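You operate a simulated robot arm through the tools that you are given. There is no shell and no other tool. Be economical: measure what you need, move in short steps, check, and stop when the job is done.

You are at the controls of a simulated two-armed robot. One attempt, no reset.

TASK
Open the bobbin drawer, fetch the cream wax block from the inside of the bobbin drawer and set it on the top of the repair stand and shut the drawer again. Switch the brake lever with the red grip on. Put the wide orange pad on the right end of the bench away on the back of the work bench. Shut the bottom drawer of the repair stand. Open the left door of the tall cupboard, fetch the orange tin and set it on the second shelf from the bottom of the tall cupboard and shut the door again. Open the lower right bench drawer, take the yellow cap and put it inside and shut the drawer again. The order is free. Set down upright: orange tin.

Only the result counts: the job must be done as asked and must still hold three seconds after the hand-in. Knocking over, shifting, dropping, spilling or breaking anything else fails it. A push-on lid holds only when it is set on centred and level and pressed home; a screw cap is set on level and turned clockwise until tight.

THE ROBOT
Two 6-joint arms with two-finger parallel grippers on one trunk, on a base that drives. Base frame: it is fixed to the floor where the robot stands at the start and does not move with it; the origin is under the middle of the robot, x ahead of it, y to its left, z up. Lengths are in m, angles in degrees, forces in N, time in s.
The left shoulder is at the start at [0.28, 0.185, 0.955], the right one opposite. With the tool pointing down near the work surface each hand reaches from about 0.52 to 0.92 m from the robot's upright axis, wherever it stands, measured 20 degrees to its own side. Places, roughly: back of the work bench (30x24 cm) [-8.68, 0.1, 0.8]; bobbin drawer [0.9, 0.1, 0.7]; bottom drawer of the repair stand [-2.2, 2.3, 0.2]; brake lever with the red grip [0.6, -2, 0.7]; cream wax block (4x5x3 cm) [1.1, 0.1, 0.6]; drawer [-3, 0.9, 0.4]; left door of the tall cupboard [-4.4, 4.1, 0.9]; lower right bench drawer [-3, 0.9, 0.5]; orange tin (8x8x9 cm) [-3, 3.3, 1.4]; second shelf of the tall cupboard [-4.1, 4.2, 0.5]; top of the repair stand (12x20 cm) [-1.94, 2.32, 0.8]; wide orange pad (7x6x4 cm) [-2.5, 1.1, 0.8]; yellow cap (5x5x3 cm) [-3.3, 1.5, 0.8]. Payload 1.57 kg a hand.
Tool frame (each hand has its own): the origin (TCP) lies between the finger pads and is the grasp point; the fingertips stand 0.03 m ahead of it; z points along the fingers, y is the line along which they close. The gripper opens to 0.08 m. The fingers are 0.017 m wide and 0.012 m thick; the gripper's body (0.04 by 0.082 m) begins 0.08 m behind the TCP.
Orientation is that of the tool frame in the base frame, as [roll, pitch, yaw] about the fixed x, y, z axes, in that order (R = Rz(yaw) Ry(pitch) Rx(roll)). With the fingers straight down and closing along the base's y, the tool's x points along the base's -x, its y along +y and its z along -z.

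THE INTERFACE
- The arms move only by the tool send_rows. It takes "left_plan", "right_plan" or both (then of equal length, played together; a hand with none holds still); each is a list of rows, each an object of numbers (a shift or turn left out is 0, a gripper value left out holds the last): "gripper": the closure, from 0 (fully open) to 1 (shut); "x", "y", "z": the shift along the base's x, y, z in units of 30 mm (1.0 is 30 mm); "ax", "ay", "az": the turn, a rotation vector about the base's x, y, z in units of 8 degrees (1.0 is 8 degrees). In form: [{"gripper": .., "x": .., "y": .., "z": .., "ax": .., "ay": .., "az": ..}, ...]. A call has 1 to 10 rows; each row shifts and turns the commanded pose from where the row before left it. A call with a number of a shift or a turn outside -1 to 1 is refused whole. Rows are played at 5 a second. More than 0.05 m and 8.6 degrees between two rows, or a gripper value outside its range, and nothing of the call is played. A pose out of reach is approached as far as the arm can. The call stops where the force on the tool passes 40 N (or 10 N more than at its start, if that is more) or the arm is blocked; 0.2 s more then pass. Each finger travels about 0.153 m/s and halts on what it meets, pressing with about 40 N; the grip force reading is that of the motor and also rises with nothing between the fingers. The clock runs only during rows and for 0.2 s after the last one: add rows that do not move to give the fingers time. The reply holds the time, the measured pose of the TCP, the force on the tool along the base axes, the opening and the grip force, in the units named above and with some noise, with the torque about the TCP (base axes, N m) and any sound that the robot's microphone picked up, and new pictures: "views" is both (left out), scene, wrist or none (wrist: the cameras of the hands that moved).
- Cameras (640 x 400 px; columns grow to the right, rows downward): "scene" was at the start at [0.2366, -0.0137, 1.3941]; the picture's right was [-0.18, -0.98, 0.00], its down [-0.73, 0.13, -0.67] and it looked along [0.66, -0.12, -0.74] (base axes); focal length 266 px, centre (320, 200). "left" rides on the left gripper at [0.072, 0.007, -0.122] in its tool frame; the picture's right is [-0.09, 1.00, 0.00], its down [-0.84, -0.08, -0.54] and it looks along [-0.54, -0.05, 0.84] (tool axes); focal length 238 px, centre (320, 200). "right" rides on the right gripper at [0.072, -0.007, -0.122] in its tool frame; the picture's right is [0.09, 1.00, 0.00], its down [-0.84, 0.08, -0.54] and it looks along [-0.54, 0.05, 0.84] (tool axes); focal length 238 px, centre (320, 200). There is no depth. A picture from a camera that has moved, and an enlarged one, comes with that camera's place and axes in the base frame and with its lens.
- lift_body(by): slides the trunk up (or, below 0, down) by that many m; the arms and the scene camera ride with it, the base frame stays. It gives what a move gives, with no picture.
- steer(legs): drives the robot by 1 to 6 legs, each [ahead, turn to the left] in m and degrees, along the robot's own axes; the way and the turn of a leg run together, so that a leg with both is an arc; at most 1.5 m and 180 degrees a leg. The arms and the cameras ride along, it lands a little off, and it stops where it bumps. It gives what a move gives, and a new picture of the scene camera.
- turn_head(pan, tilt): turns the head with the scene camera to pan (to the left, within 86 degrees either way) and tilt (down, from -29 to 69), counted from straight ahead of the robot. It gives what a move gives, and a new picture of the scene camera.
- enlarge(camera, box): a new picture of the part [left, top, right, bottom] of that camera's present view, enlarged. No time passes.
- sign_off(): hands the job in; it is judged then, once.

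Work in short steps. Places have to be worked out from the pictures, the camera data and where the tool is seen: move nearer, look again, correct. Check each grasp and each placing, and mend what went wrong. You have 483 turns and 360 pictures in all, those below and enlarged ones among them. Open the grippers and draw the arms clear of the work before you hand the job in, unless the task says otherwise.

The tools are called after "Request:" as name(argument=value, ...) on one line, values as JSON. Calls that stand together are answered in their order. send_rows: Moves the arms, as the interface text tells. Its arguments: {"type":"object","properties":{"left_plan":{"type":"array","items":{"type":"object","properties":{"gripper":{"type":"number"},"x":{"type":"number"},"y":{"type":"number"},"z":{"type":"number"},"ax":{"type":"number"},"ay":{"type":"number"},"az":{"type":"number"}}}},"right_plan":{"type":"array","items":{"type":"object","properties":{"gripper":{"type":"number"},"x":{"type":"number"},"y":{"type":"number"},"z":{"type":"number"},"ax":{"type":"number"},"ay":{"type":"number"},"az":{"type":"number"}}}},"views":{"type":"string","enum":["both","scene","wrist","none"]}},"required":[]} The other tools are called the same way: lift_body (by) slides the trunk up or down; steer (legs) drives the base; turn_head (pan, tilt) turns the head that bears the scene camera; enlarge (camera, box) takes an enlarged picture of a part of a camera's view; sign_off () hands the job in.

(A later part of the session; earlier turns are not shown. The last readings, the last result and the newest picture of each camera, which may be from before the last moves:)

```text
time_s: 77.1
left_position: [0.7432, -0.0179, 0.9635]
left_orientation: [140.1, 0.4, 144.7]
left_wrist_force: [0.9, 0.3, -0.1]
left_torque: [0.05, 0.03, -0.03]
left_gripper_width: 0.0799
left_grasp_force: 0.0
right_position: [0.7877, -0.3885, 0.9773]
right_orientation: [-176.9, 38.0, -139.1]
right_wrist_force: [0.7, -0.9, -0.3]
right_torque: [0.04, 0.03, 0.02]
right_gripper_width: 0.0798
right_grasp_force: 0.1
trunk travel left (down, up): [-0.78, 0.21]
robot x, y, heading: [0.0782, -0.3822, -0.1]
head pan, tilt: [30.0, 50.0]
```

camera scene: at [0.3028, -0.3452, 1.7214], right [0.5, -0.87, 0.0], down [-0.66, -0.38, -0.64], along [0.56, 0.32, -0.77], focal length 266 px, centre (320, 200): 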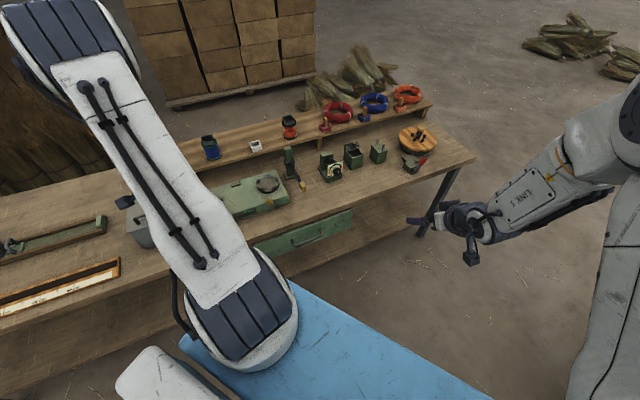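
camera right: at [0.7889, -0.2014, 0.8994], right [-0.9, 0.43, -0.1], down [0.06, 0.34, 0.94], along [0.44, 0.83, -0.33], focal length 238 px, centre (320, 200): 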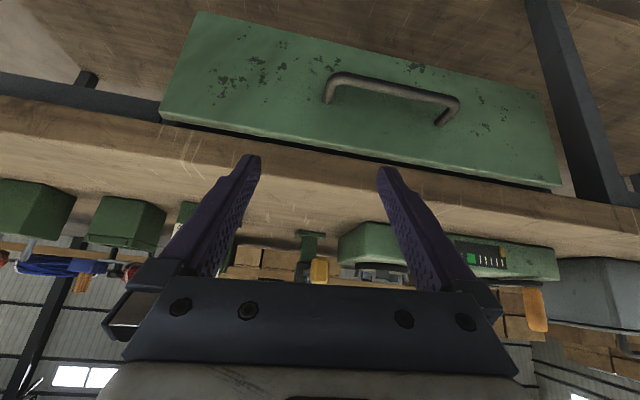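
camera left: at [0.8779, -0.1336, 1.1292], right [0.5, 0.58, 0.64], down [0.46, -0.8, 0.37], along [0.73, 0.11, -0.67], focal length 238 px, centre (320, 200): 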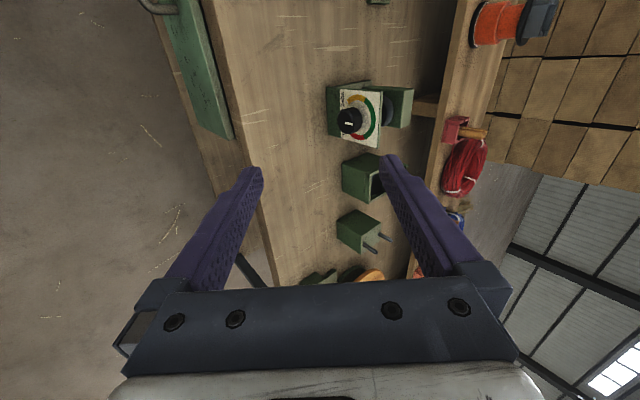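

No limits hit. Now down to the staging point before the handle.

Request:
send_rows(left_plan=[{"x": 0.27, "y": -0.05, "z": -0.95}, {"x": 0.27, "y": -0.05, "z": -0.95}, {"x": 0.27, "y": -0.05, "z": -0.95}, {"x": 0.27, "y": -0.05, "z": -0.95}, {"x": 0.27, "y": -0.05, "z": -0.95}, {"x": 0.27, "y": -0.05, "z": -0.95}, {"x": 0.27, "y": -0.05, "z": -0.95}])

```text
time_s: 78.7
left_position: [0.7998, -0.0295, 0.7643]
left_orientation: [140.0, 0.3, 144.7]
left_wrist_force: [-0.2, 0.3, -0.4]
left_torque: [0.02, 0.03, 0.01]
left_gripper_width: 0.0797
left_grasp_force: 0.1
right_position: [0.7873, -0.3884, 0.978]
right_orientation: [-177.0, 38.1, -139.1]
right_wrist_force: [-0.2, -0.6, -0.9]
right_torque: [0.0, 0.02, 0.02]
right_gripper_width: 0.0799
right_grasp_force: 0.1
trunk travel left (down, up): [-0.78, 0.21]
robot x, y, heading: [0.0784, -0.3793, -0.2]
head pan, tilt: [30.0, 50.0]
camera scene: at [0.3027, -0.3453, 1.5215], right [0.5, -0.87, 0.0], down [-0.66, -0.38, -0.64], along [0.56, 0.32, -0.77], focal length 266 px, centre (320, 200)
camera left: at [0.6996, -0.0474, 0.8613], right [0.51, 0.57, 0.64], down [0.45, -0.81, 0.37], along [0.73, 0.09, -0.67], focal length 238 px, centre (320, 200)
```

scene: 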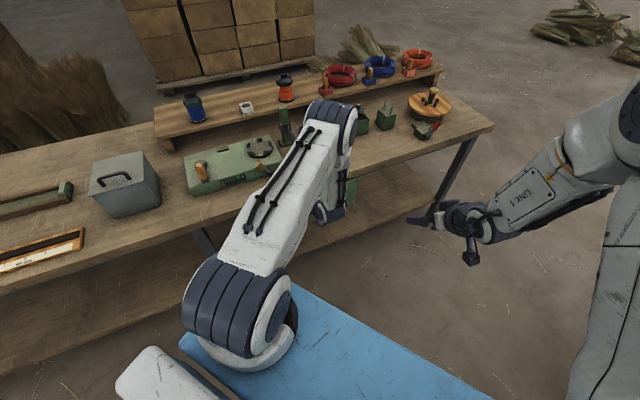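
left: 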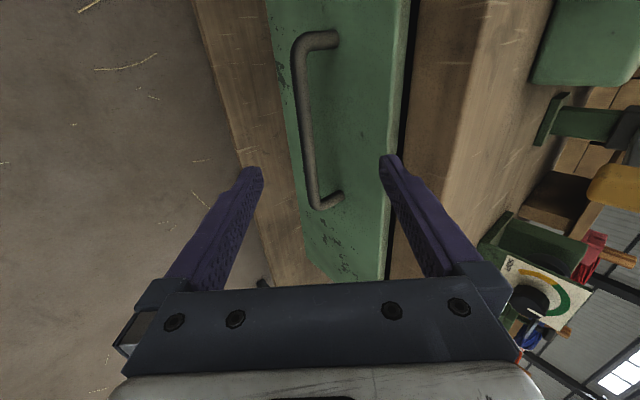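

The bar lies nearly on the tool's axis, about 9–11 cm ahead and 1 cm low. I advance 7 cm with that correction and look again.

Request:
send_rows(left_plan=[{"x": 0.2, "y": 0.25, "z": -0.5}, {"x": 0.24, "y": 0.32, "z": -0.52}, {"x": 0.24, "y": 0.32, "z": -0.52}, {"x": 0.24, "y": 0.32, "z": -0.52}], views="wrist")

```text
time_s: 79.3
left_position: [0.812, -0.0166, 0.7373]
left_orientation: [140.0, 0.3, 144.6]
left_wrist_force: [-9.0, -8.6, 9.9]
left_torque: [0.55, -0.42, 0.13]
left_gripper_width: 0.0775
left_grasp_force: 0.1
right_position: [0.7863, -0.3887, 0.9783]
right_orientation: [-176.9, 38.1, -139.1]
right_wrist_force: [0.0, 0.8, -0.3]
right_torque: [-0.05, -0.03, 0.01]
right_gripper_width: 0.0801
right_grasp_force: 0.2
trunk travel left (down, up): [-0.78, 0.21]
robot x, y, heading: [0.0802, -0.3877, -0.1]
head pan, tilt: [30.0, 50.0]
stopped in row 3 (left hand): the force on the tool passed its limit at 56 N (the readings are from after the stop); the commanded pose is now the measured one
camera left: at [0.7115, -0.034, 0.8348], right [0.51, 0.57, 0.64], down [0.44, -0.82, 0.37], along [0.73, 0.09, -0.67], focal length 238 px, centre (320, 200)
```

left: 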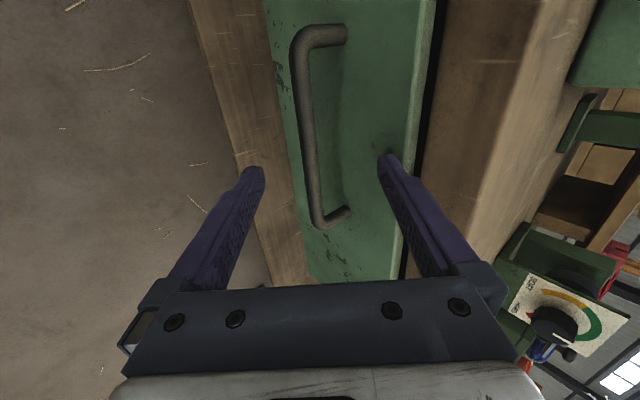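

The upper fingertip touched the drawer front. I back off, narrow the gripper to about 3.5 cm, drop 1 cm across and approach again.

Request:
send_rows(left_plan=[{"x": -0.19, "y": -0.26, "z": 0.38, "gripper": 0.56}, {"gripper": 0.56}, {"x": -0.15, "y": -0.21, "z": -0.21}, {"x": 0.2, "y": 0.28, "z": -0.41}, {"x": 0.2, "y": 0.28, "z": -0.41}], views="wrist")

```text
time_s: 80.5
left_position: [0.8137, -0.0139, 0.7163]
left_orientation: [140.1, 0.3, 144.5]
left_wrist_force: [0.5, 0.9, -1.0]
left_torque: [0.0, 0.01, -0.03]
left_gripper_width: 0.0353
left_grasp_force: 0.1
right_position: [0.7884, -0.3883, 0.9774]
right_orientation: [-176.9, 38.1, -139.1]
right_wrist_force: [-0.3, -0.9, -0.1]
right_torque: [0.03, 0.01, 0.02]
right_gripper_width: 0.08
right_grasp_force: 0.1
trunk travel left (down, up): [-0.78, 0.21]
robot x, y, heading: [0.0747, -0.3831, -0.1]
head pan, tilt: [30.0, 50.0]
camera left: at [0.7137, -0.0316, 0.8139], right [0.51, 0.57, 0.64], down [0.44, -0.82, 0.37], along [0.73, 0.09, -0.67], focal length 238 px, centre (320, 200)
```

left: 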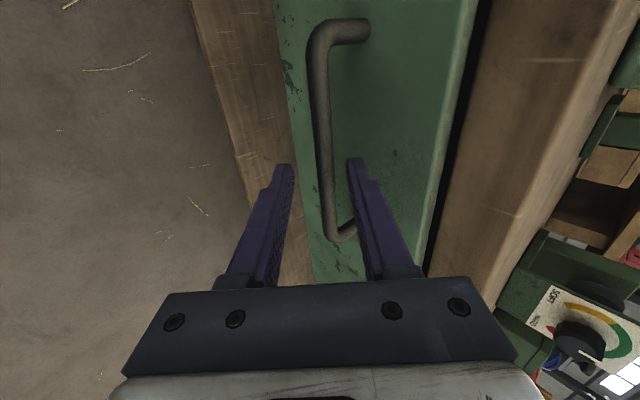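

The bar is centred between the fingertips. I advance another 2 cm.

Request:
send_rows(left_plan=[{"x": 0.125, "y": 0.175, "z": -0.255}, {"x": 0.125, "y": 0.175, "z": -0.255}], views="wrist")

```text
time_s: 81.1
left_position: [0.8207, -0.0041, 0.7009]
left_orientation: [140.0, 0.3, 144.5]
left_wrist_force: [-2.6, -4.0, 4.0]
left_torque: [0.14, -0.15, -0.02]
left_gripper_width: 0.0347
left_grasp_force: 0.1
right_position: [0.788, -0.3888, 0.9776]
right_orientation: [-176.9, 38.2, -139.1]
right_wrist_force: [0.1, -0.3, -0.7]
right_torque: [-0.05, -0.02, -0.01]
right_gripper_width: 0.0801
right_grasp_force: 0.0
trunk travel left (down, up): [-0.78, 0.21]
robot x, y, heading: [0.0776, -0.3813, -0.1]
head pan, tilt: [30.0, 50.0]
camera left: at [0.7213, -0.0208, 0.7993], right [0.51, 0.57, 0.64], down [0.44, -0.82, 0.37], along [0.73, 0.09, -0.67], focal length 238 px, centre (320, 200)
```

left: 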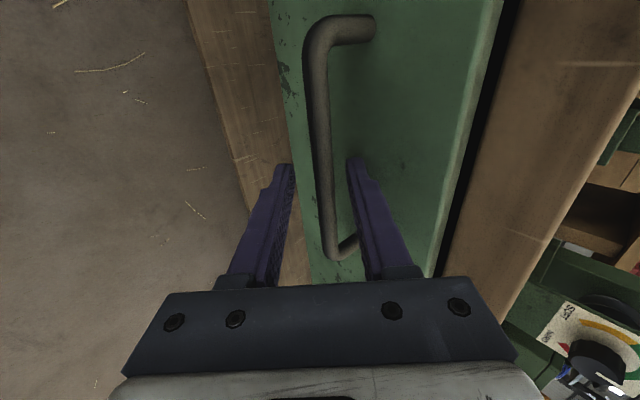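

A light touch on the front; the bar lies between the fingers. I close the gripper.

Request:
send_rows(left_plan=[{"gripper": 0.8}, {"gripper": 1}, {"gripper": 1}], views="wrist")

```text
time_s: 81.9
left_position: [0.823, -0.002, 0.7019]
left_orientation: [139.9, 0.4, 144.6]
left_wrist_force: [-0.1, 1.2, 11.5]
left_torque: [0.22, 0.2, -0.13]
left_gripper_width: 0.0117
left_grasp_force: 28.9
right_position: [0.7874, -0.39, 0.9787]
right_orientation: [-176.9, 38.2, -139.1]
right_wrist_force: [-0.2, 0.5, 0.4]
right_torque: [0.01, 0.03, 0.01]
right_gripper_width: 0.08
right_grasp_force: 0.1
trunk travel left (down, up): [-0.78, 0.21]
robot x, y, heading: [0.0777, -0.3818, 0.1]
head pan, tilt: [30.0, 50.0]
camera left: at [0.7218, -0.0201, 0.7999], right [0.51, 0.57, 0.64], down [0.44, -0.82, 0.37], along [0.74, 0.09, -0.67], focal length 238 px, centre (320, 200)
```

left: 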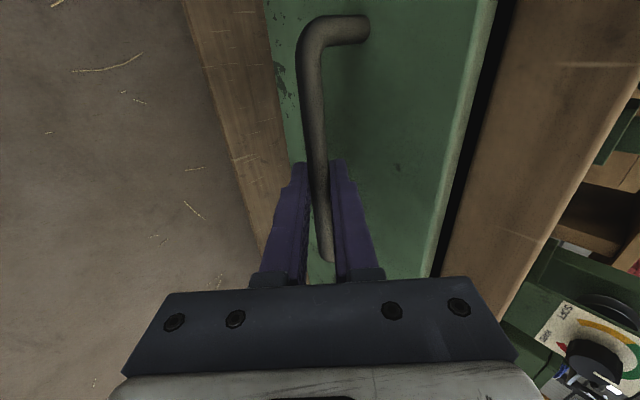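

The bar is gripped (12 mm). I pull along the drawer's axis, 12 cm first.

Request:
send_rows(left_plan=[{"x": -0.29, "y": -0.41}, {"x": -0.4, "y": -0.57}, {"x": -0.5, "y": -0.7}, {"x": -0.58, "y": -0.815}, {"x": -0.58, "y": -0.815}], views="both")

```text
time_s: 83.1
left_position: [0.7519, -0.101, 0.7031]
left_orientation: [140.1, 0.3, 144.6]
left_wrist_force: [1.4, -2.1, 21.0]
left_torque: [0.44, 0.51, 0.11]
left_gripper_width: 0.0118
left_grasp_force: 28.4
right_position: [0.7882, -0.3901, 0.9785]
right_orientation: [-176.9, 38.1, -139.1]
right_wrist_force: [0.1, 0.2, 0.3]
right_torque: [-0.02, -0.01, 0.0]
right_gripper_width: 0.08
right_grasp_force: 0.1
trunk travel left (down, up): [-0.78, 0.21]
robot x, y, heading: [0.0741, -0.3835, -0.0]
head pan, tilt: [30.0, 50.0]
camera scene: at [0.3021, -0.3458, 1.5216], right [0.5, -0.87, 0.0], down [-0.66, -0.38, -0.64], along [0.56, 0.32, -0.77], focal length 266 px, centre (320, 200)
camera left: at [0.6509, -0.119, 0.8002], right [0.51, 0.57, 0.64], down [0.44, -0.82, 0.37], along [0.73, 0.09, -0.67], focal length 238 px, centre (320, 200)
```

scene: 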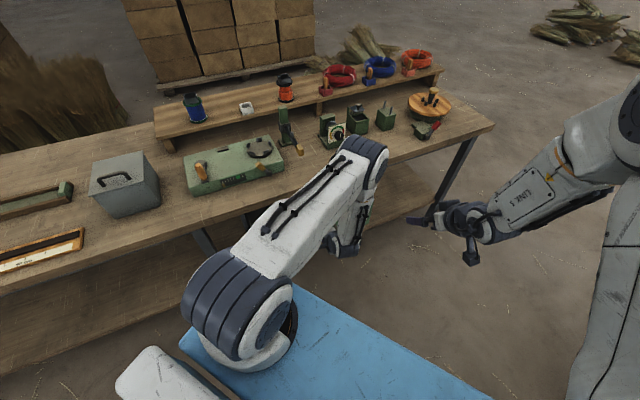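
left: 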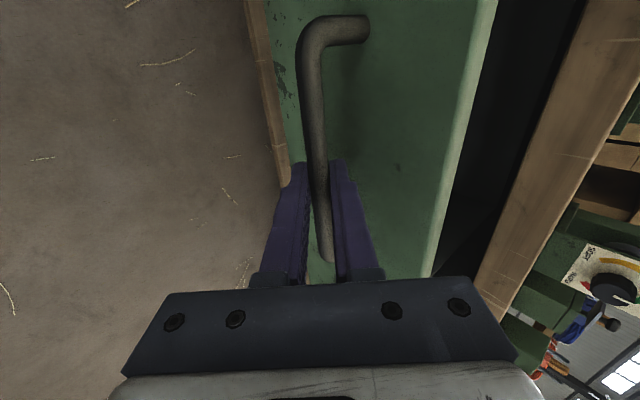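

The drawer is moving. I pull another 12 cm, letting the vertical load ease by a slight drop.

Request:
send_rows(left_plan=[{"x": -0.58, "y": -0.815, "z": -0.1}, {"x": -0.58, "y": -0.815}, {"x": -0.58, "y": -0.815}, {"x": -0.58, "y": -0.815}], views="both")

```text
time_s: 84.1
left_position: [0.6825, -0.1996, 0.6992]
left_orientation: [139.9, 0.4, 144.6]
left_wrist_force: [-2.9, -0.3, 35.2]
left_torque: [0.15, 0.11, -0.21]
left_gripper_width: 0.0116
left_grasp_force: 29.5
right_position: [0.7877, -0.3895, 0.9795]
right_orientation: [-176.9, 38.2, -139.1]
right_wrist_force: [0.4, 0.6, -0.4]
right_torque: [0.03, -0.04, 0.0]
right_gripper_width: 0.0799
right_grasp_force: 0.1
trunk travel left (down, up): [-0.78, 0.21]
robot x, y, heading: [0.0748, -0.3821, -0.3]
head pan, tilt: [30.0, 50.0]
camera scene: at [0.3015, -0.3457, 1.5216], right [0.5, -0.87, 0.0], down [-0.66, -0.38, -0.64], along [0.56, 0.32, -0.77], focal length 266 px, centre (320, 200)
camera left: at [0.581, -0.2172, 0.7973], right [0.51, 0.57, 0.64], down [0.44, -0.82, 0.37], along [0.74, 0.09, -0.67], focal length 238 px, centre (320, 200)
```

scene: 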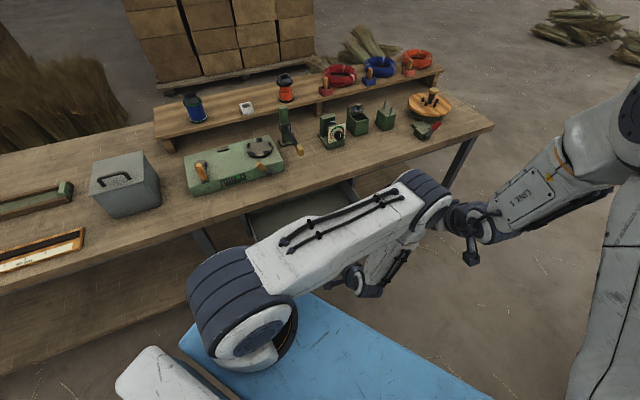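
left: 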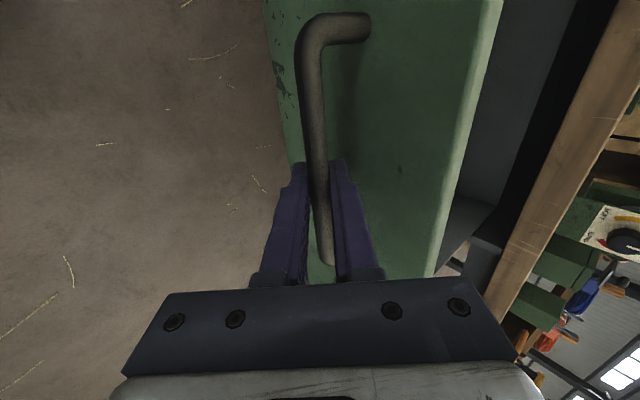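

The downward shift added load, so I raise 5 mm to relax; meanwhile I move the right hand out of the left elbow's way.

Request:
send_rows(left_plan=[{"z": 0.1}, {"z": 0.1}, {}, {}, {}, {}, {}, {}], right_plan=[{"y": -0.9}, {"y": -0.9}, {"y": -0.9}, {"y": -0.9}, {"y": -0.9}, {"y": -0.9}, {"y": -0.9}, {"y": -0.9}], views="scene")

```text
time_s: 85.9
left_position: [0.6808, -0.1986, 0.7036]
left_orientation: [140.5, 0.2, 144.7]
left_wrist_force: [-0.5, -0.7, -35.7]
left_torque: [0.18, 0.35, -0.04]
left_gripper_width: 0.0118
left_grasp_force: 29.4
right_position: [0.7876, -0.6055, 0.9786]
right_orientation: [-177.0, 37.9, -139.1]
right_wrist_force: [-0.9, -0.4, 0.3]
right_torque: [-0.02, -0.01, -0.03]
right_gripper_width: 0.0799
right_grasp_force: 0.1
trunk travel left (down, up): [-0.78, 0.21]
robot x, y, heading: [0.0812, -0.3829, -0.1]
head pan, tilt: [30.0, 50.0]
camera scene: at [0.3041, -0.345, 1.5211], right [0.5, -0.87, 0.0], down [-0.66, -0.38, -0.64], along [0.56, 0.32, -0.77], focal length 266 px, centre (320, 200)
```

scene: 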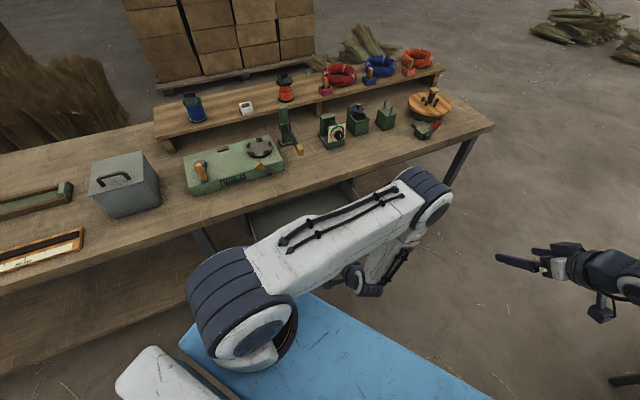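

Overcorrected; I lower 3 mm and pull 4 cm more, watching for the stop.

Request:
send_rows(left_plan=[{"z": -0.1}, {"x": -0.39, "y": -0.54}, {"x": -0.39, "y": -0.54}, {}], views="wrist")

```text
time_s: 86.9
left_position: [0.6578, -0.2306, 0.7023]
left_orientation: [139.8, 0.5, 144.7]
left_wrist_force: [-8.2, 6.8, 21.5]
left_torque: [0.35, 0.37, 0.02]
left_gripper_width: 0.0118
left_grasp_force: 28.9
right_position: [0.7867, -0.6047, 0.9802]
right_orientation: [-176.9, 38.2, -139.0]
right_wrist_force: [0.4, -0.8, -0.5]
right_torque: [0.0, 0.02, -0.01]
right_gripper_width: 0.0799
right_grasp_force: 0.0
trunk travel left (down, up): [-0.78, 0.21]
robot x, y, heading: [0.0777, -0.382, 0.1]
head pan, tilt: [30.0, 50.0]
camera left: at [0.5582, -0.2485, 0.8004], right [0.51, 0.57, 0.64], down [0.44, -0.82, 0.37], along [0.74, 0.1, -0.67], focal length 238 px, centre (320, 200)
```

left: 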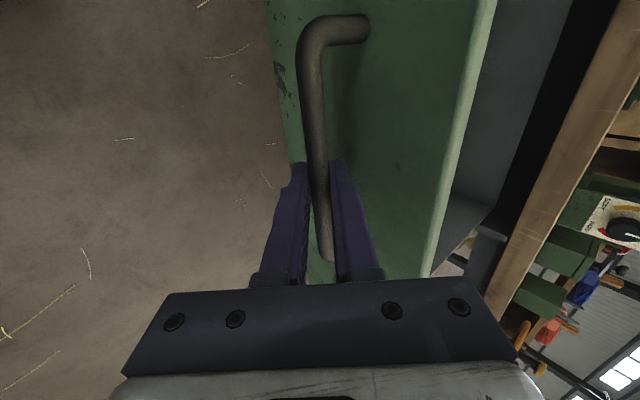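

Drawer is open 28 cm. I open the fingers partly, back away along the tool axis and rise.

Request:
send_rows(left_plan=[{"gripper": 0.6}, {"gripper": 0.5}, {"x": -0.3, "y": -0.42, "z": 0.6}, {"x": -0.3, "y": -0.42, "z": 0.6}, {"x": -0.3, "y": -0.42, "z": 0.6}, {"z": 1}, {"z": 1}, {"z": 1}, {"z": 1}], views="both")

```text
time_s: 88.9
left_position: [0.6292, -0.2698, 0.8769]
left_orientation: [140.2, 0.2, 144.4]
left_wrist_force: [0.1, -0.3, 0.0]
left_torque: [-0.02, 0.0, 0.0]
left_gripper_width: 0.04
left_grasp_force: 0.1
right_position: [0.7872, -0.6057, 0.9793]
right_orientation: [-176.9, 38.1, -139.1]
right_wrist_force: [0.2, -0.8, 0.7]
right_torque: [0.01, 0.02, -0.02]
right_gripper_width: 0.0799
right_grasp_force: 0.1
trunk travel left (down, up): [-0.78, 0.21]
robot x, y, heading: [0.0766, -0.3857, 0.1]
head pan, tilt: [30.0, 50.0]
camera scene: at [0.3029, -0.3455, 1.5214], right [0.5, -0.87, 0.0], down [-0.66, -0.38, -0.64], along [0.56, 0.32, -0.77], focal length 266 px, centre (320, 200)
camera left: at [0.5303, -0.2875, 0.974], right [0.52, 0.57, 0.64], down [0.44, -0.82, 0.37], along [0.73, 0.09, -0.67], focal length 238 px, centre (320, 200)
```

scene: 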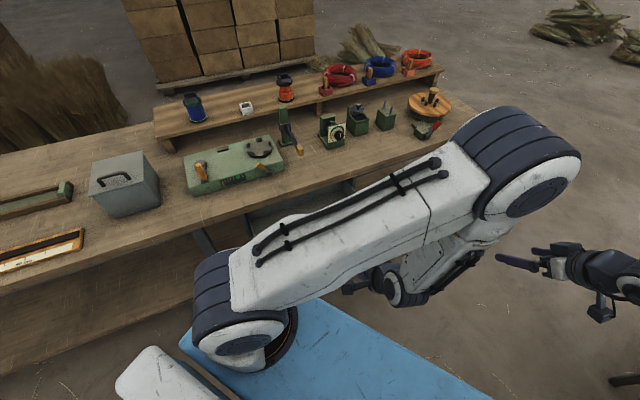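
left: 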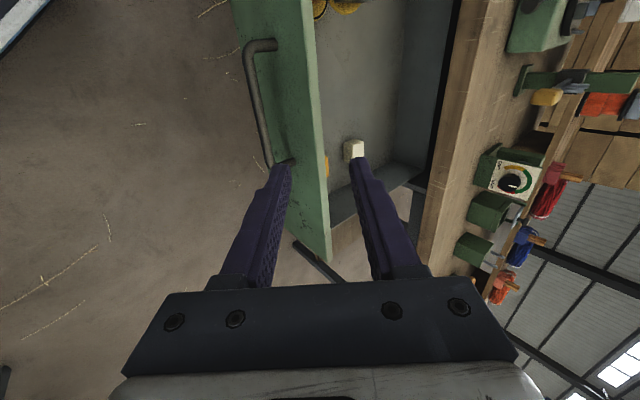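

The wax block is visible at about (0.90, -0.11). I turn the hand straight down and move it over the drawer to look.

Request:
send_rows(left_plan=[{"x": 0.9, "y": 0.4, "z": 0.2, "ax": -0.815, "ay": 0.579, "gripper": 0}, {"x": 0.9, "y": 0.4, "z": 0.2, "ax": -0.815, "ay": 0.579}, {"x": 0.9, "y": 0.4, "z": 0.2, "ax": -0.815, "ay": 0.579}, {"x": 0.9, "y": 0.4, "z": 0.2, "ax": -0.815, "ay": 0.579}, {"x": 0.9, "y": 0.4, "z": 0.2, "ax": -0.815, "ay": 0.579}, {"x": 0.9, "y": 0.4}, {"x": 0.9, "y": 0.4}, {"x": 0.9, "y": 0.4}], views="wrist")

```text
time_s: 90.7
left_position: [0.8467, -0.1737, 0.9048]
left_orientation: [179.9, 0.3, 144.9]
left_wrist_force: [0.4, 0.2, 0.2]
left_torque: [-0.01, -0.01, 0.02]
left_gripper_width: 0.0799
left_grasp_force: 0.0
right_position: [0.7875, -0.6056, 0.9789]
right_orientation: [-176.9, 37.9, -139.1]
right_wrist_force: [-0.3, 0.7, -0.1]
right_torque: [0.02, -0.01, 0.02]
right_gripper_width: 0.0799
right_grasp_force: 0.0
trunk travel left (down, up): [-0.78, 0.21]
robot x, y, heading: [0.0777, -0.3824, -0.1]
head pan, tilt: [30.0, 50.0]
camera left: at [0.793, -0.1262, 1.0271], right [0.65, 0.76, 0.0], down [0.64, -0.54, 0.55], along [0.42, -0.36, -0.84], focal length 238 px, centre (320, 200)
```

left: 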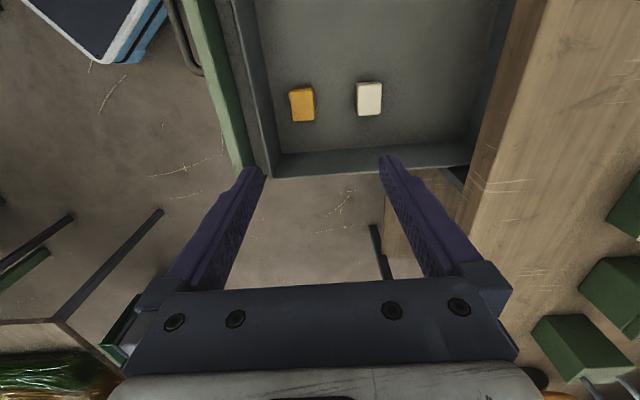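

Cream block at about (0.900, -0.115). I centre over it and descend partway.

Request:
send_rows(left_plan=[{"x": 0.6, "y": 0.65, "z": -0.2}, {"x": 0.6, "y": 0.65, "z": -0.3}, {"x": 0.55, "y": 0.65, "z": -1}, {"z": -1}, {"z": -1}], views="wrist")

```text
time_s: 91.9
left_position: [0.8983, -0.1154, 0.7992]
left_orientation: [-180.0, 0.2, 144.7]
left_wrist_force: [0.3, -0.5, 0.3]
left_torque: [0.03, 0.0, -0.01]
left_gripper_width: 0.08
left_grasp_force: 0.0
right_position: [0.7881, -0.6066, 0.9782]
right_orientation: [-177.0, 38.1, -139.2]
right_wrist_force: [0.4, -0.2, 0.4]
right_torque: [-0.01, 0.0, -0.02]
right_gripper_width: 0.08
right_grasp_force: 0.0
trunk travel left (down, up): [-0.78, 0.21]
robot x, y, heading: [0.0781, -0.3836, -0.2]
head pan, tilt: [30.0, 50.0]
camera left: at [0.8445, -0.0678, 0.921], right [0.65, 0.76, 0.0], down [0.64, -0.54, 0.55], along [0.42, -0.35, -0.84], focal length 238 px, centre (320, 200)
```

left: 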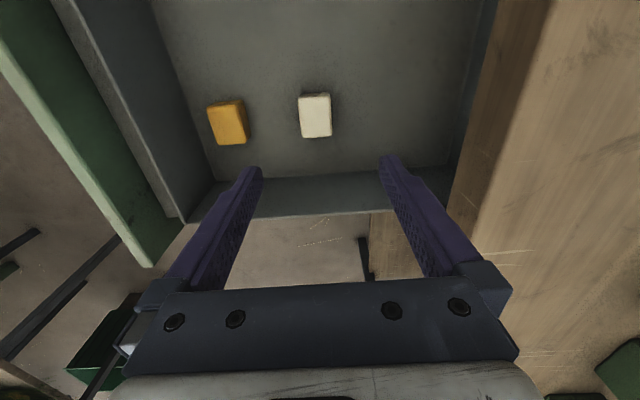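

Well aligned. I descend further toward the drawer floor in steps.

Request:
send_rows(left_plan=[{"y": -0.13, "z": -1}, {"z": -1}, {"z": -1}, {"z": -0.8}, {"z": -0.5}], views="wrist")

```text
time_s: 93.1
left_position: [0.8982, -0.1179, 0.6706]
left_orientation: [-180.0, 0.4, 144.7]
left_wrist_force: [0.0, -0.3, -0.4]
left_torque: [-0.04, 0.0, -0.03]
left_gripper_width: 0.0797
left_grasp_force: 0.1
right_position: [0.7877, -0.6047, 0.9802]
right_orientation: [-176.9, 38.2, -139.2]
right_wrist_force: [-0.3, 1.0, -0.4]
right_torque: [0.01, 0.01, 0.02]
right_gripper_width: 0.0802
right_grasp_force: 0.1
trunk travel left (down, up): [-0.78, 0.21]
robot x, y, heading: [0.0767, -0.3811, -0.3]
head pan, tilt: [30.0, 50.0]
camera left: at [0.8446, -0.0714, 0.7926], right [0.65, 0.76, 0.0], down [0.64, -0.54, 0.55], along [0.42, -0.35, -0.84], focal length 238 px, centre (320, 200)
```

left: 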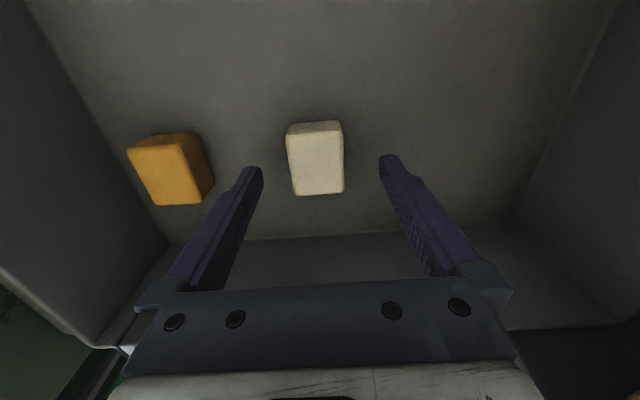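

Block sits between the fingers. Down another 4.5 cm, then close.

Request:
send_rows(left_plan=[{"z": -0.5}, {"z": -0.5}, {"z": -0.5}], views="wrist")

```text
time_s: 93.9
left_position: [0.8956, -0.1156, 0.655]
left_orientation: [179.7, 0.7, 144.9]
left_wrist_force: [-4.6, 4.7, 18.3]
left_torque: [-0.45, 0.74, -0.44]
left_gripper_width: 0.08
left_grasp_force: 0.0
left hand out of reach, approached as far as the arm can: row 2, 3
right_position: [0.7879, -0.6044, 0.9796]
right_orientation: [-176.9, 38.2, -139.0]
right_wrist_force: [0.4, 0.6, 0.1]
right_torque: [-0.02, 0.02, -0.04]
right_gripper_width: 0.0801
right_grasp_force: 0.1
trunk travel left (down, up): [-0.78, 0.21]
robot x, y, heading: [0.0787, -0.3866, -0.1]
head pan, tilt: [30.0, 50.0]
stopped in row 3 (left hand): the force on the tool passed its limit at 52 N (the readings are from after the stop); the commanded pose is now the measured one
camera left: at [0.8418, -0.0692, 0.7759], right [0.65, 0.76, 0.01], down [0.63, -0.55, 0.55], along [0.42, -0.35, -0.83], focal length 238 px, centre (320, 200)
```

left: 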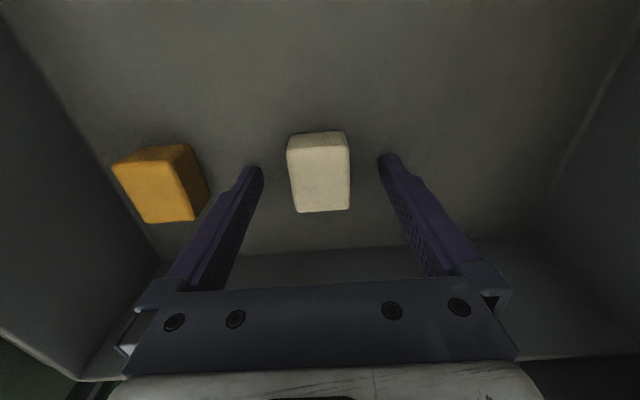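

Some part touched something. I look from the head before going on.

Request:
send_rows(left_plan=[{"z": 0.3}], views="none")

Request:
turn_head(pan=20, tilt=40)

```text
time_s: 94.3
left_position: [0.898, -0.1187, 0.6601]
left_orientation: [179.8, 0.7, 144.8]
left_wrist_force: [0.1, 0.4, 0.7]
left_torque: [0.01, -0.04, 0.01]
left_gripper_width: 0.0802
left_grasp_force: 0.1
right_position: [0.7866, -0.6051, 0.9798]
right_orientation: [-176.8, 38.2, -139.1]
right_wrist_force: [-0.5, -1.2, 0.6]
right_torque: [0.02, -0.03, -0.01]
right_gripper_width: 0.0798
right_grasp_force: 0.0
trunk travel left (down, up): [-0.78, 0.21]
robot x, y, heading: [0.076, -0.3818, -0.1]
head pan, tilt: [30.0, 50.0]
```

```text
time_s: 95.0
left_position: [0.8977, -0.1179, 0.6611]
left_orientation: [179.7, 0.6, 144.8]
left_wrist_force: [0.2, 0.4, 0.2]
left_torque: [0.01, -0.01, -0.01]
left_gripper_width: 0.0801
left_grasp_force: 0.1
right_position: [0.7875, -0.6047, 0.9793]
right_orientation: [-176.8, 38.1, -139.1]
right_wrist_force: [0.2, -0.2, 0.1]
right_torque: [0.01, 0.0, -0.03]
right_gripper_width: 0.0799
right_grasp_force: 0.0
trunk travel left (down, up): [-0.78, 0.21]
robot x, y, heading: [0.0774, -0.3868, -0.2]
head pan, tilt: [20.0, 40.0]
camera scene: at [0.3159, -0.3548, 1.5355], right [0.34, -0.94, 0.0], down [-0.6, -0.22, -0.77], along [0.72, 0.26, -0.64], focal length 266 px, centre (320, 200)
```

scene: 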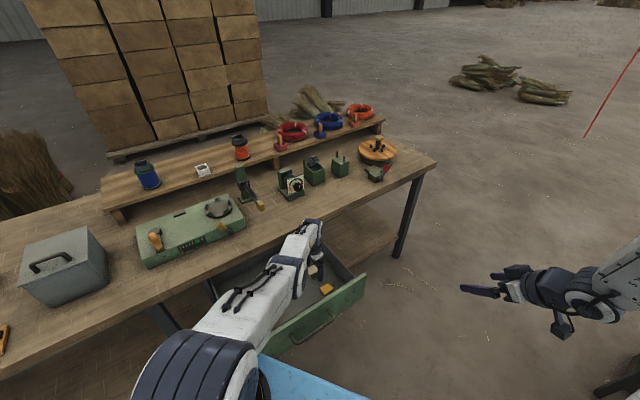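

The arm is nearly stretched out. I raise the hand, drive the robot 9 cm ahead, and retry with a better bend.

Request:
send_rows(left_plan=[{"z": 1}, {"z": 1}, {"z": 1}, {"z": 1}, {"z": 1}], views="none")

Request:
steer(legs=[[0.1, 0]])

```text
time_s: 96.2
left_position: [0.9515, -0.1108, 0.7898]
left_orientation: [179.8, 0.7, 144.7]
left_wrist_force: [-0.2, -0.1, 1.0]
left_torque: [-0.01, 0.01, -0.03]
left_gripper_width: 0.0799
left_grasp_force: 0.0
left hand out of reach, approached as far as the arm can: row 1, 2, 3, 4, 5
right_position: [0.7869, -0.6055, 0.9795]
right_orientation: [-176.9, 38.1, -139.1]
right_wrist_force: [0.4, 0.0, 0.2]
right_torque: [0.0, 0.03, 0.02]
right_gripper_width: 0.08
right_grasp_force: 0.1
trunk travel left (down, up): [-0.78, 0.21]
robot x, y, heading: [0.0766, -0.3844, -0.1]
head pan, tilt: [20.0, 40.0]
```

```text
time_s: 97.2
left_position: [1.0035, -0.1236, 0.7829]
left_orientation: [-178.2, -0.4, 144.3]
left_wrist_force: [-18.6, -15.5, 10.2]
left_torque: [0.64, -0.58, 0.24]
left_gripper_width: 0.0586
left_grasp_force: 0.0
right_position: [0.8478, -0.6049, 0.9802]
right_orientation: [-177.0, 38.1, -139.0]
right_wrist_force: [0.9, -0.1, 0.1]
right_torque: [0.05, 0.04, 0.04]
right_gripper_width: 0.08
right_grasp_force: 0.2
trunk travel left (down, up): [-0.78, 0.21]
robot x, y, heading: [0.1397, -0.3827, -0.2]
head pan, tilt: [20.0, 40.0]
stopped in leg 1: the force on the tool passed its limit at 55 N (the readings are from after the stop); the commanded pose is now the measured one
camera scene: at [0.3772, -0.3571, 1.536], right [0.34, -0.94, 0.0], down [-0.6, -0.22, -0.77], along [0.72, 0.26, -0.64], focal length 266 px, centre (320, 200)
```

scene: 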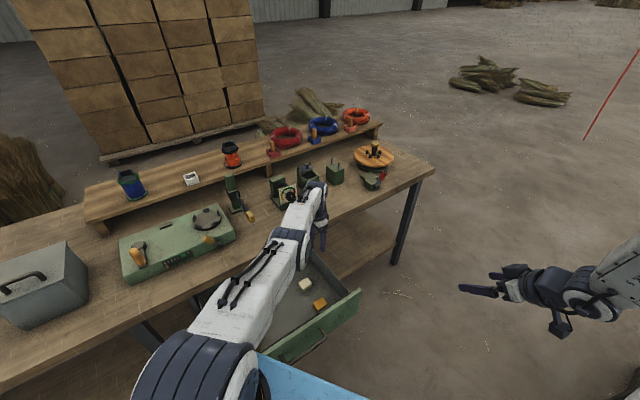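

The hand had drifted outward and touched the bench edge. I lift and pull it back gently.

Request:
send_rows(left_plan=[{"x": -0.3, "y": -0.3, "z": 0.3}, {"x": -0.6, "y": -0.3, "z": 0.6}, {"x": -0.8, "z": 0.6}, {"x": -0.8, "z": 0.6}], views="both")

```text
time_s: 98.2
left_position: [1.0157, -0.1292, 0.8192]
left_orientation: [-178.2, -0.5, 144.2]
left_wrist_force: [-8.9, -15.9, -16.1]
left_torque: [-0.88, 0.59, -0.05]
left_gripper_width: 0.0651
left_grasp_force: 0.0
left hand out of reach, approached as far as the arm can: row 1, 2, 3, 4
right_position: [0.8499, -0.6061, 0.9783]
right_orientation: [-177.1, 38.1, -139.1]
right_wrist_force: [-1.0, 0.4, -0.5]
right_torque: [0.01, -0.03, 0.02]
right_gripper_width: 0.0802
right_grasp_force: 0.1
trunk travel left (down, up): [-0.78, 0.21]
robot x, y, heading: [0.1366, -0.3826, -0.2]
head pan, tilt: [20.0, 40.0]
camera scene: at [0.379, -0.3563, 1.5353], right [0.34, -0.94, 0.0], down [-0.61, -0.22, -0.77], along [0.72, 0.26, -0.64], focal length 266 px, centre (320, 200)
camera left: at [0.9654, -0.0803, 0.9409], right [0.66, 0.75, -0.03], down [0.65, -0.54, 0.54], along [0.39, -0.37, -0.84], focal length 238 px, centre (320, 200)
```

scene: 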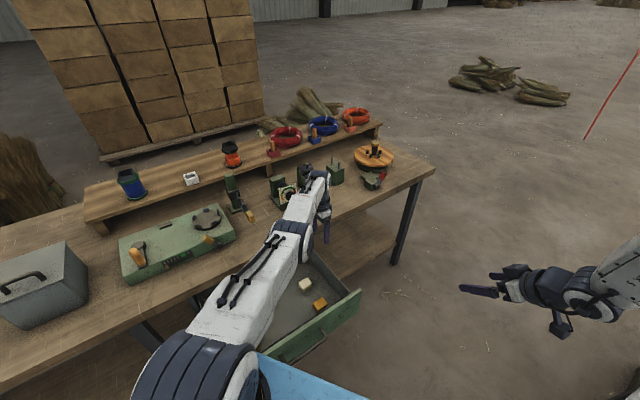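
left: 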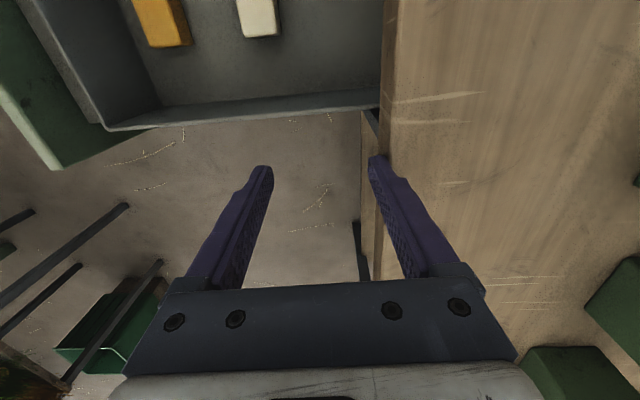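

The arm is straight-out (singular). I command upward and back more strongly to break it out.

Request:
send_rows(left_plan=[{"z": 0.8, "y": -0.5}, {"z": 0.8, "y": -0.5}, {"z": 0.8, "y": -0.5, "x": -0.5}, {"x": -0.8, "z": 0.4}], views="wrist")

```text
time_s: 99.2
left_position: [1.033, -0.1711, 0.8985]
left_orientation: [-178.7, -0.2, 144.4]
left_wrist_force: [0.1, 0.5, -0.3]
left_torque: [0.0, -0.04, -0.01]
left_gripper_width: 0.0801
left_grasp_force: 0.2
left hand out of reach, approached as far as the arm can: row 1, 2, 3, 4
right_position: [0.8492, -0.6056, 0.9793]
right_orientation: [-176.8, 38.0, -139.2]
right_wrist_force: [0.4, 0.9, -0.8]
right_torque: [0.03, -0.03, 0.03]
right_gripper_width: 0.0798
right_grasp_force: 0.0
trunk travel left (down, up): [-0.78, 0.21]
robot x, y, heading: [0.1367, -0.3804, -0.3]
head pan, tilt: [20.0, 40.0]
camera left: at [0.9824, -0.1212, 1.0214], right [0.65, 0.76, -0.03], down [0.65, -0.54, 0.54], along [0.4, -0.37, -0.84], focal length 238 px, centre (320, 200)
```

left: 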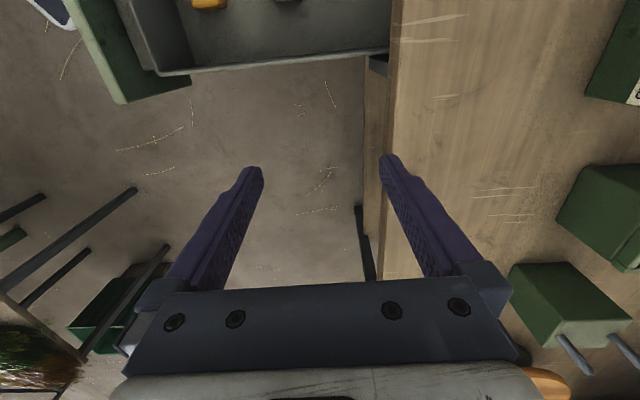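

Free of contact now. I command it inward and up several steps to unbend from the stretched state.

Request:
send_rows(left_plan=[{"x": -0.9, "z": 0.3}, {"x": -0.9, "z": 0.3}, {"x": -0.9, "z": 0.3}, {"x": -0.9, "z": 0.3}], views="scene")

```text
time_s: 100.2
left_position: [1.0342, -0.1654, 0.9184]
left_orientation: [-178.5, -0.3, 144.3]
left_wrist_force: [0.0, 0.7, 0.2]
left_torque: [0.0, 0.0, -0.01]
left_gripper_width: 0.0801
left_grasp_force: 0.1
left hand out of reach, approached as far as the arm can: row 1, 2, 3, 4
right_position: [0.8501, -0.6066, 0.9796]
right_orientation: [-177.0, 38.1, -139.1]
right_wrist_force: [0.1, 0.5, 0.2]
right_torque: [0.01, -0.01, 0.01]
right_gripper_width: 0.0801
right_grasp_force: 0.0
trunk travel left (down, up): [-0.78, 0.21]
robot x, y, heading: [0.1411, -0.3843, -0.3]
head pan, tilt: [20.0, 40.0]
camera scene: at [0.3784, -0.3558, 1.5356], right [0.34, -0.94, 0.0], down [-0.61, -0.22, -0.77], along [0.72, 0.26, -0.64], focal length 266 px, centre (320, 200)
```

scene: 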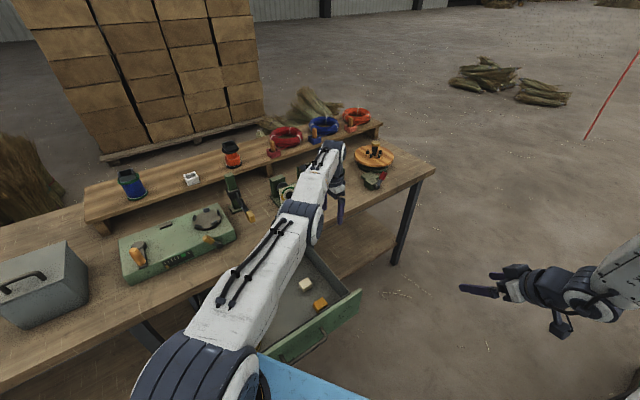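

Stuck at the singularity. I command outward past full stretch and back, to let the elbow cross to its usable side.

Request:
send_rows(left_plan=[{"x": 1, "z": 0.1}, {"x": 1, "z": 0.1}, {"x": 1, "z": 0.1}, {"x": 1, "z": 0.1}, {"x": 1}, {"x": 1}, {"x": 1}, {"x": 1}, {"x": 1}, {"x": 1}], views="none")

Request:
send_rows(left_plan=[{"x": 1}, {"x": 1}, {"x": 1}, {"x": -1}, {"x": -1}, {"x": -1}, {"x": -1}, {"x": -1}, {"x": -1}], views="none")

```text
time_s: 102.4
left_position: [1.039, -0.1686, 0.9313]
left_orientation: [-178.6, -0.2, 144.4]
left_wrist_force: [0.6, 0.0, 0.7]
left_torque: [-0.02, 0.01, 0.02]
left_gripper_width: 0.0804
left_grasp_force: 0.0
left hand out of reach, approached as far as the arm can: row 1, 2, 3, 4, 5, 6, 7, 8, 9, 10
right_position: [0.8495, -0.6051, 0.9784]
right_orientation: [-176.8, 38.1, -139.1]
right_wrist_force: [0.5, 0.1, -0.3]
right_torque: [-0.02, -0.02, -0.03]
right_gripper_width: 0.0801
right_grasp_force: 0.0
trunk travel left (down, up): [-0.78, 0.21]
robot x, y, heading: [0.1363, -0.3858, -0.1]
head pan, tilt: [20.0, 40.0]
```

```text
time_s: 104.4
left_position: [0.86, -0.1673, 0.9286]
left_orientation: [-178.6, -0.1, 144.4]
left_wrist_force: [-0.3, 0.5, -0.2]
left_torque: [0.03, -0.01, 0.0]
left_gripper_width: 0.0798
left_grasp_force: 0.1
left hand out of reach, approached as far as the arm can: row 1, 2, 3
right_position: [0.8497, -0.605, 0.9796]
right_orientation: [-177.0, 38.1, -139.0]
right_wrist_force: [0.3, 0.7, -0.2]
right_torque: [0.02, -0.04, 0.01]
right_gripper_width: 0.0799
right_grasp_force: 0.0
trunk travel left (down, up): [-0.78, 0.21]
robot x, y, heading: [0.1393, -0.3882, -0.4]
head pan, tilt: [20.0, 40.0]
```

It is free again, hand at (0.86, -0.167). I lower the trunk 8 cm and move over the block.

Request:
lift_body(by=-0.08)

Request:
send_rows(left_plan=[{"x": 0.6, "y": 0.8}, {"x": 0.7, "y": 0.8, "z": -0.5}, {"z": -1}, {"z": -0.8}], views="both")

```text
time_s: 105.6
left_position: [0.8619, -0.1664, 0.8491]
left_orientation: [-178.6, -0.2, 144.4]
left_wrist_force: [-0.2, -1.1, 0.2]
left_torque: [-0.01, 0.01, 0.0]
left_gripper_width: 0.0801
left_grasp_force: 0.0
right_position: [0.849, -0.6061, 0.8987]
right_orientation: [-176.9, 38.1, -139.1]
right_wrist_force: [-0.1, 0.4, 0.6]
right_torque: [0.0, -0.01, 0.01]
right_gripper_width: 0.0801
right_grasp_force: 0.1
trunk travel left (down, up): [-0.7, 0.29]
robot x, y, heading: [0.1385, -0.3878, -0.3]
head pan, tilt: [20.0, 40.0]
```

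```text
time_s: 106.6
left_position: [0.8993, -0.1173, 0.7794]
left_orientation: [-178.5, -0.2, 144.3]
left_wrist_force: [0.0, 0.0, -0.1]
left_torque: [0.02, -0.01, 0.02]
left_gripper_width: 0.0801
left_grasp_force: 0.1
right_position: [0.8494, -0.6061, 0.9006]
right_orientation: [-176.9, 38.1, -139.2]
right_wrist_force: [0.9, -0.1, 0.0]
right_torque: [-0.01, 0.0, 0.01]
right_gripper_width: 0.0801
right_grasp_force: 0.1
trunk travel left (down, up): [-0.7, 0.29]
robot x, y, heading: [0.1386, -0.3853, -0.3]
head pan, tilt: [20.0, 40.0]
camera scene: at [0.3783, -0.3558, 1.4556], right [0.34, -0.94, 0.0], down [-0.61, -0.22, -0.77], along [0.72, 0.26, -0.64], focal length 266 px, centre (320, 200)
camera left: at [0.8478, -0.0685, 0.9025], right [0.65, 0.76, -0.03], down [0.65, -0.54, 0.54], along [0.39, -0.37, -0.84], focal length 238 px, centre (320, 200)
```

scene: 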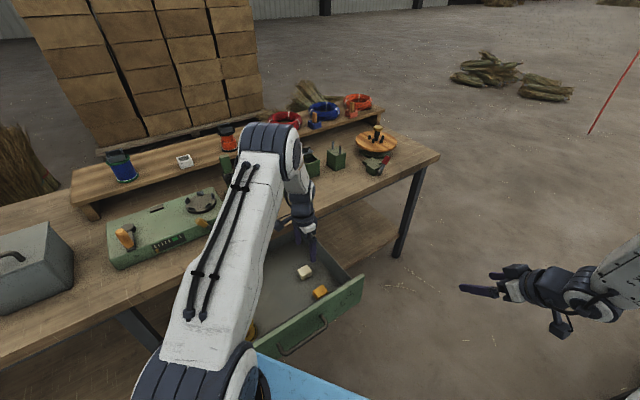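
left: 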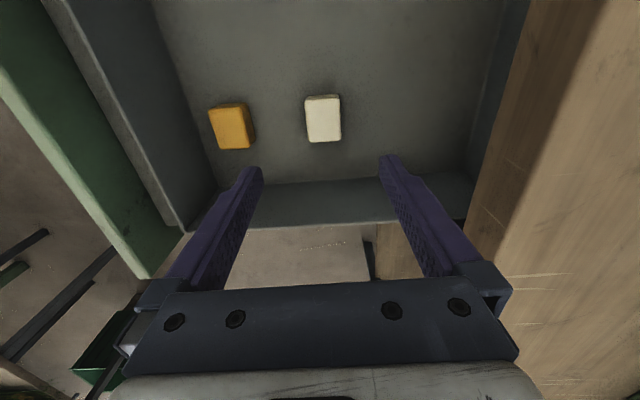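

Arm nicely bent now; block still centred. I descend to about z 0.64.

Request:
send_rows(left_plan=[{"z": -1}, {"z": -1}, {"z": -1}, {"z": -1}, {"z": -0.6}], views="wrist")

```text
time_s: 107.8
left_position: [0.9035, -0.1147, 0.6554]
left_orientation: [-179.0, 0.1, 144.7]
left_wrist_force: [-6.2, 4.0, 20.3]
left_torque: [0.97, -0.31, 0.42]
left_gripper_width: 0.0795
left_grasp_force: 0.0
right_position: [0.8495, -0.6036, 0.8997]
right_orientation: [-177.0, 38.0, -139.0]
right_wrist_force: [-0.2, -0.6, -0.5]
right_torque: [-0.01, 0.01, 0.01]
right_gripper_width: 0.0797
right_grasp_force: 0.0
trunk travel left (down, up): [-0.7, 0.29]
robot x, y, heading: [0.1407, -0.3843, -0.3]
head pan, tilt: [20.0, 40.0]
stopped in row 5 (left hand): the force on the tool passed its limit at 58 N (the readings are from after the stop); the commanded pose is now the measured one
camera left: at [0.8513, -0.0653, 0.7769], right [0.65, 0.76, -0.02], down [0.64, -0.54, 0.54], along [0.4, -0.36, -0.84], focal length 238 px, centre (320, 200)
```

left: 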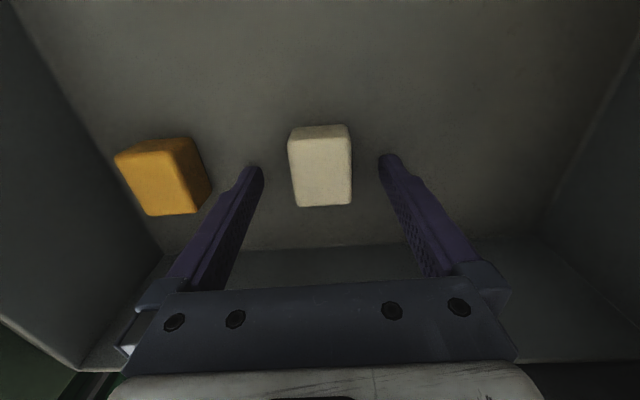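

The fingertips reached the drawer floor (z≈0.625), so the block is 3 cm tall right there. I raise slightly, shift 1 cm toward the block's middle and close.

Request:
send_rows(left_plan=[{"z": 0.15}, {"x": -0.33, "y": 0.25}, {"gripper": 0.4}, {"gripper": 0.8}, {"gripper": 0.8}, {"gripper": 0.8}], views="wrist")

```text
time_s: 109.2
left_position: [0.8925, -0.108, 0.6567]
left_orientation: [-178.7, 0.0, 144.6]
left_wrist_force: [-0.3, -0.5, 0.3]
left_torque: [0.0, 0.03, 0.01]
left_gripper_width: 0.0348
left_grasp_force: 40.1
right_position: [0.8507, -0.6042, 0.9004]
right_orientation: [-177.0, 38.1, -139.1]
right_wrist_force: [0.2, -1.0, 0.2]
right_torque: [0.0, 0.01, -0.01]
right_gripper_width: 0.08
right_grasp_force: 0.0
trunk travel left (down, up): [-0.7, 0.29]
robot x, y, heading: [0.1359, -0.3862, -0.4]
head pan, tilt: [20.0, 40.0]
camera left: at [0.8415, -0.0593, 0.7785], right [0.65, 0.76, -0.02], down [0.64, -0.54, 0.54], along [0.4, -0.37, -0.84], focal length 238 px, centre (320, 200)
```

left: 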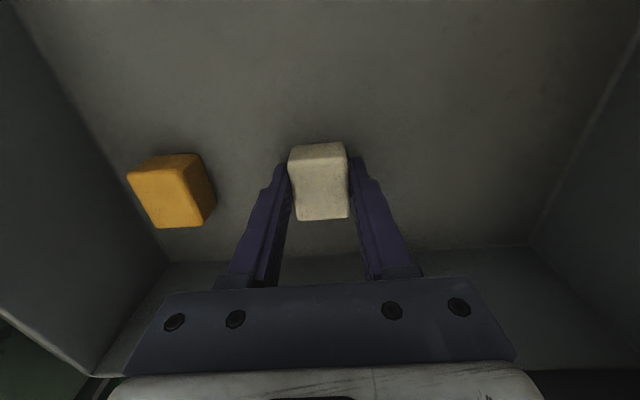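

Block gripped (3.5 cm). I lift it clear of the drawer.

Request:
send_rows(left_plan=[{"z": 0.6}, {"z": 1}, {"z": 1}, {"z": 1}, {"z": 1}, {"z": 1}, {"z": 1}, {"z": 1}, {"x": -0.8, "z": 0.8}, {"x": -0.8, "z": 0.8}], views="both")

```text
time_s: 111.4
left_position: [0.8464, -0.1098, 0.9332]
left_orientation: [-178.9, -0.1, 144.6]
left_wrist_force: [0.1, -0.1, -0.3]
left_torque: [0.0, 0.0, -0.03]
left_gripper_width: 0.0344
left_grasp_force: 40.0
right_position: [0.8508, -0.6051, 0.8992]
right_orientation: [-177.0, 38.0, -139.2]
right_wrist_force: [0.5, -0.1, 0.1]
right_torque: [0.01, -0.01, -0.01]
right_gripper_width: 0.08
right_grasp_force: 0.2
trunk travel left (down, up): [-0.7, 0.29]
robot x, y, heading: [0.1375, -0.3818, -0.1]
head pan, tilt: [20.0, 40.0]
camera scene: at [0.3787, -0.3556, 1.4555], right [0.34, -0.94, 0.0], down [-0.61, -0.22, -0.77], along [0.72, 0.26, -0.64], focal length 266 px, centre (320, 200)
camera left: at [0.7938, -0.0608, 1.0557], right [0.65, 0.76, -0.02], down [0.64, -0.54, 0.54], along [0.4, -0.37, -0.84], focal length 238 px, centre (320, 200)
```

scene: 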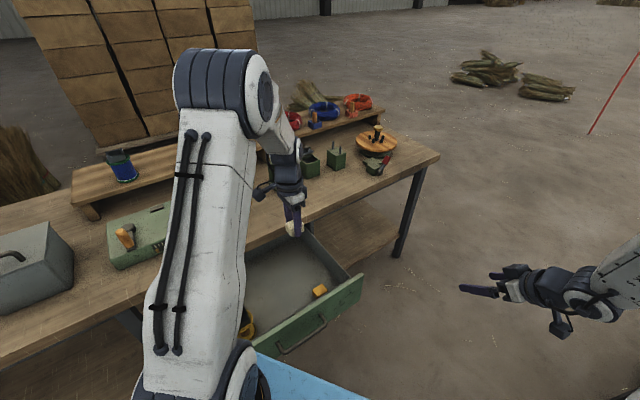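
left: 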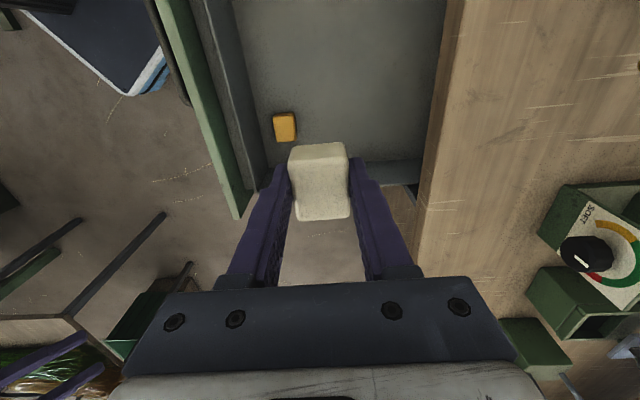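

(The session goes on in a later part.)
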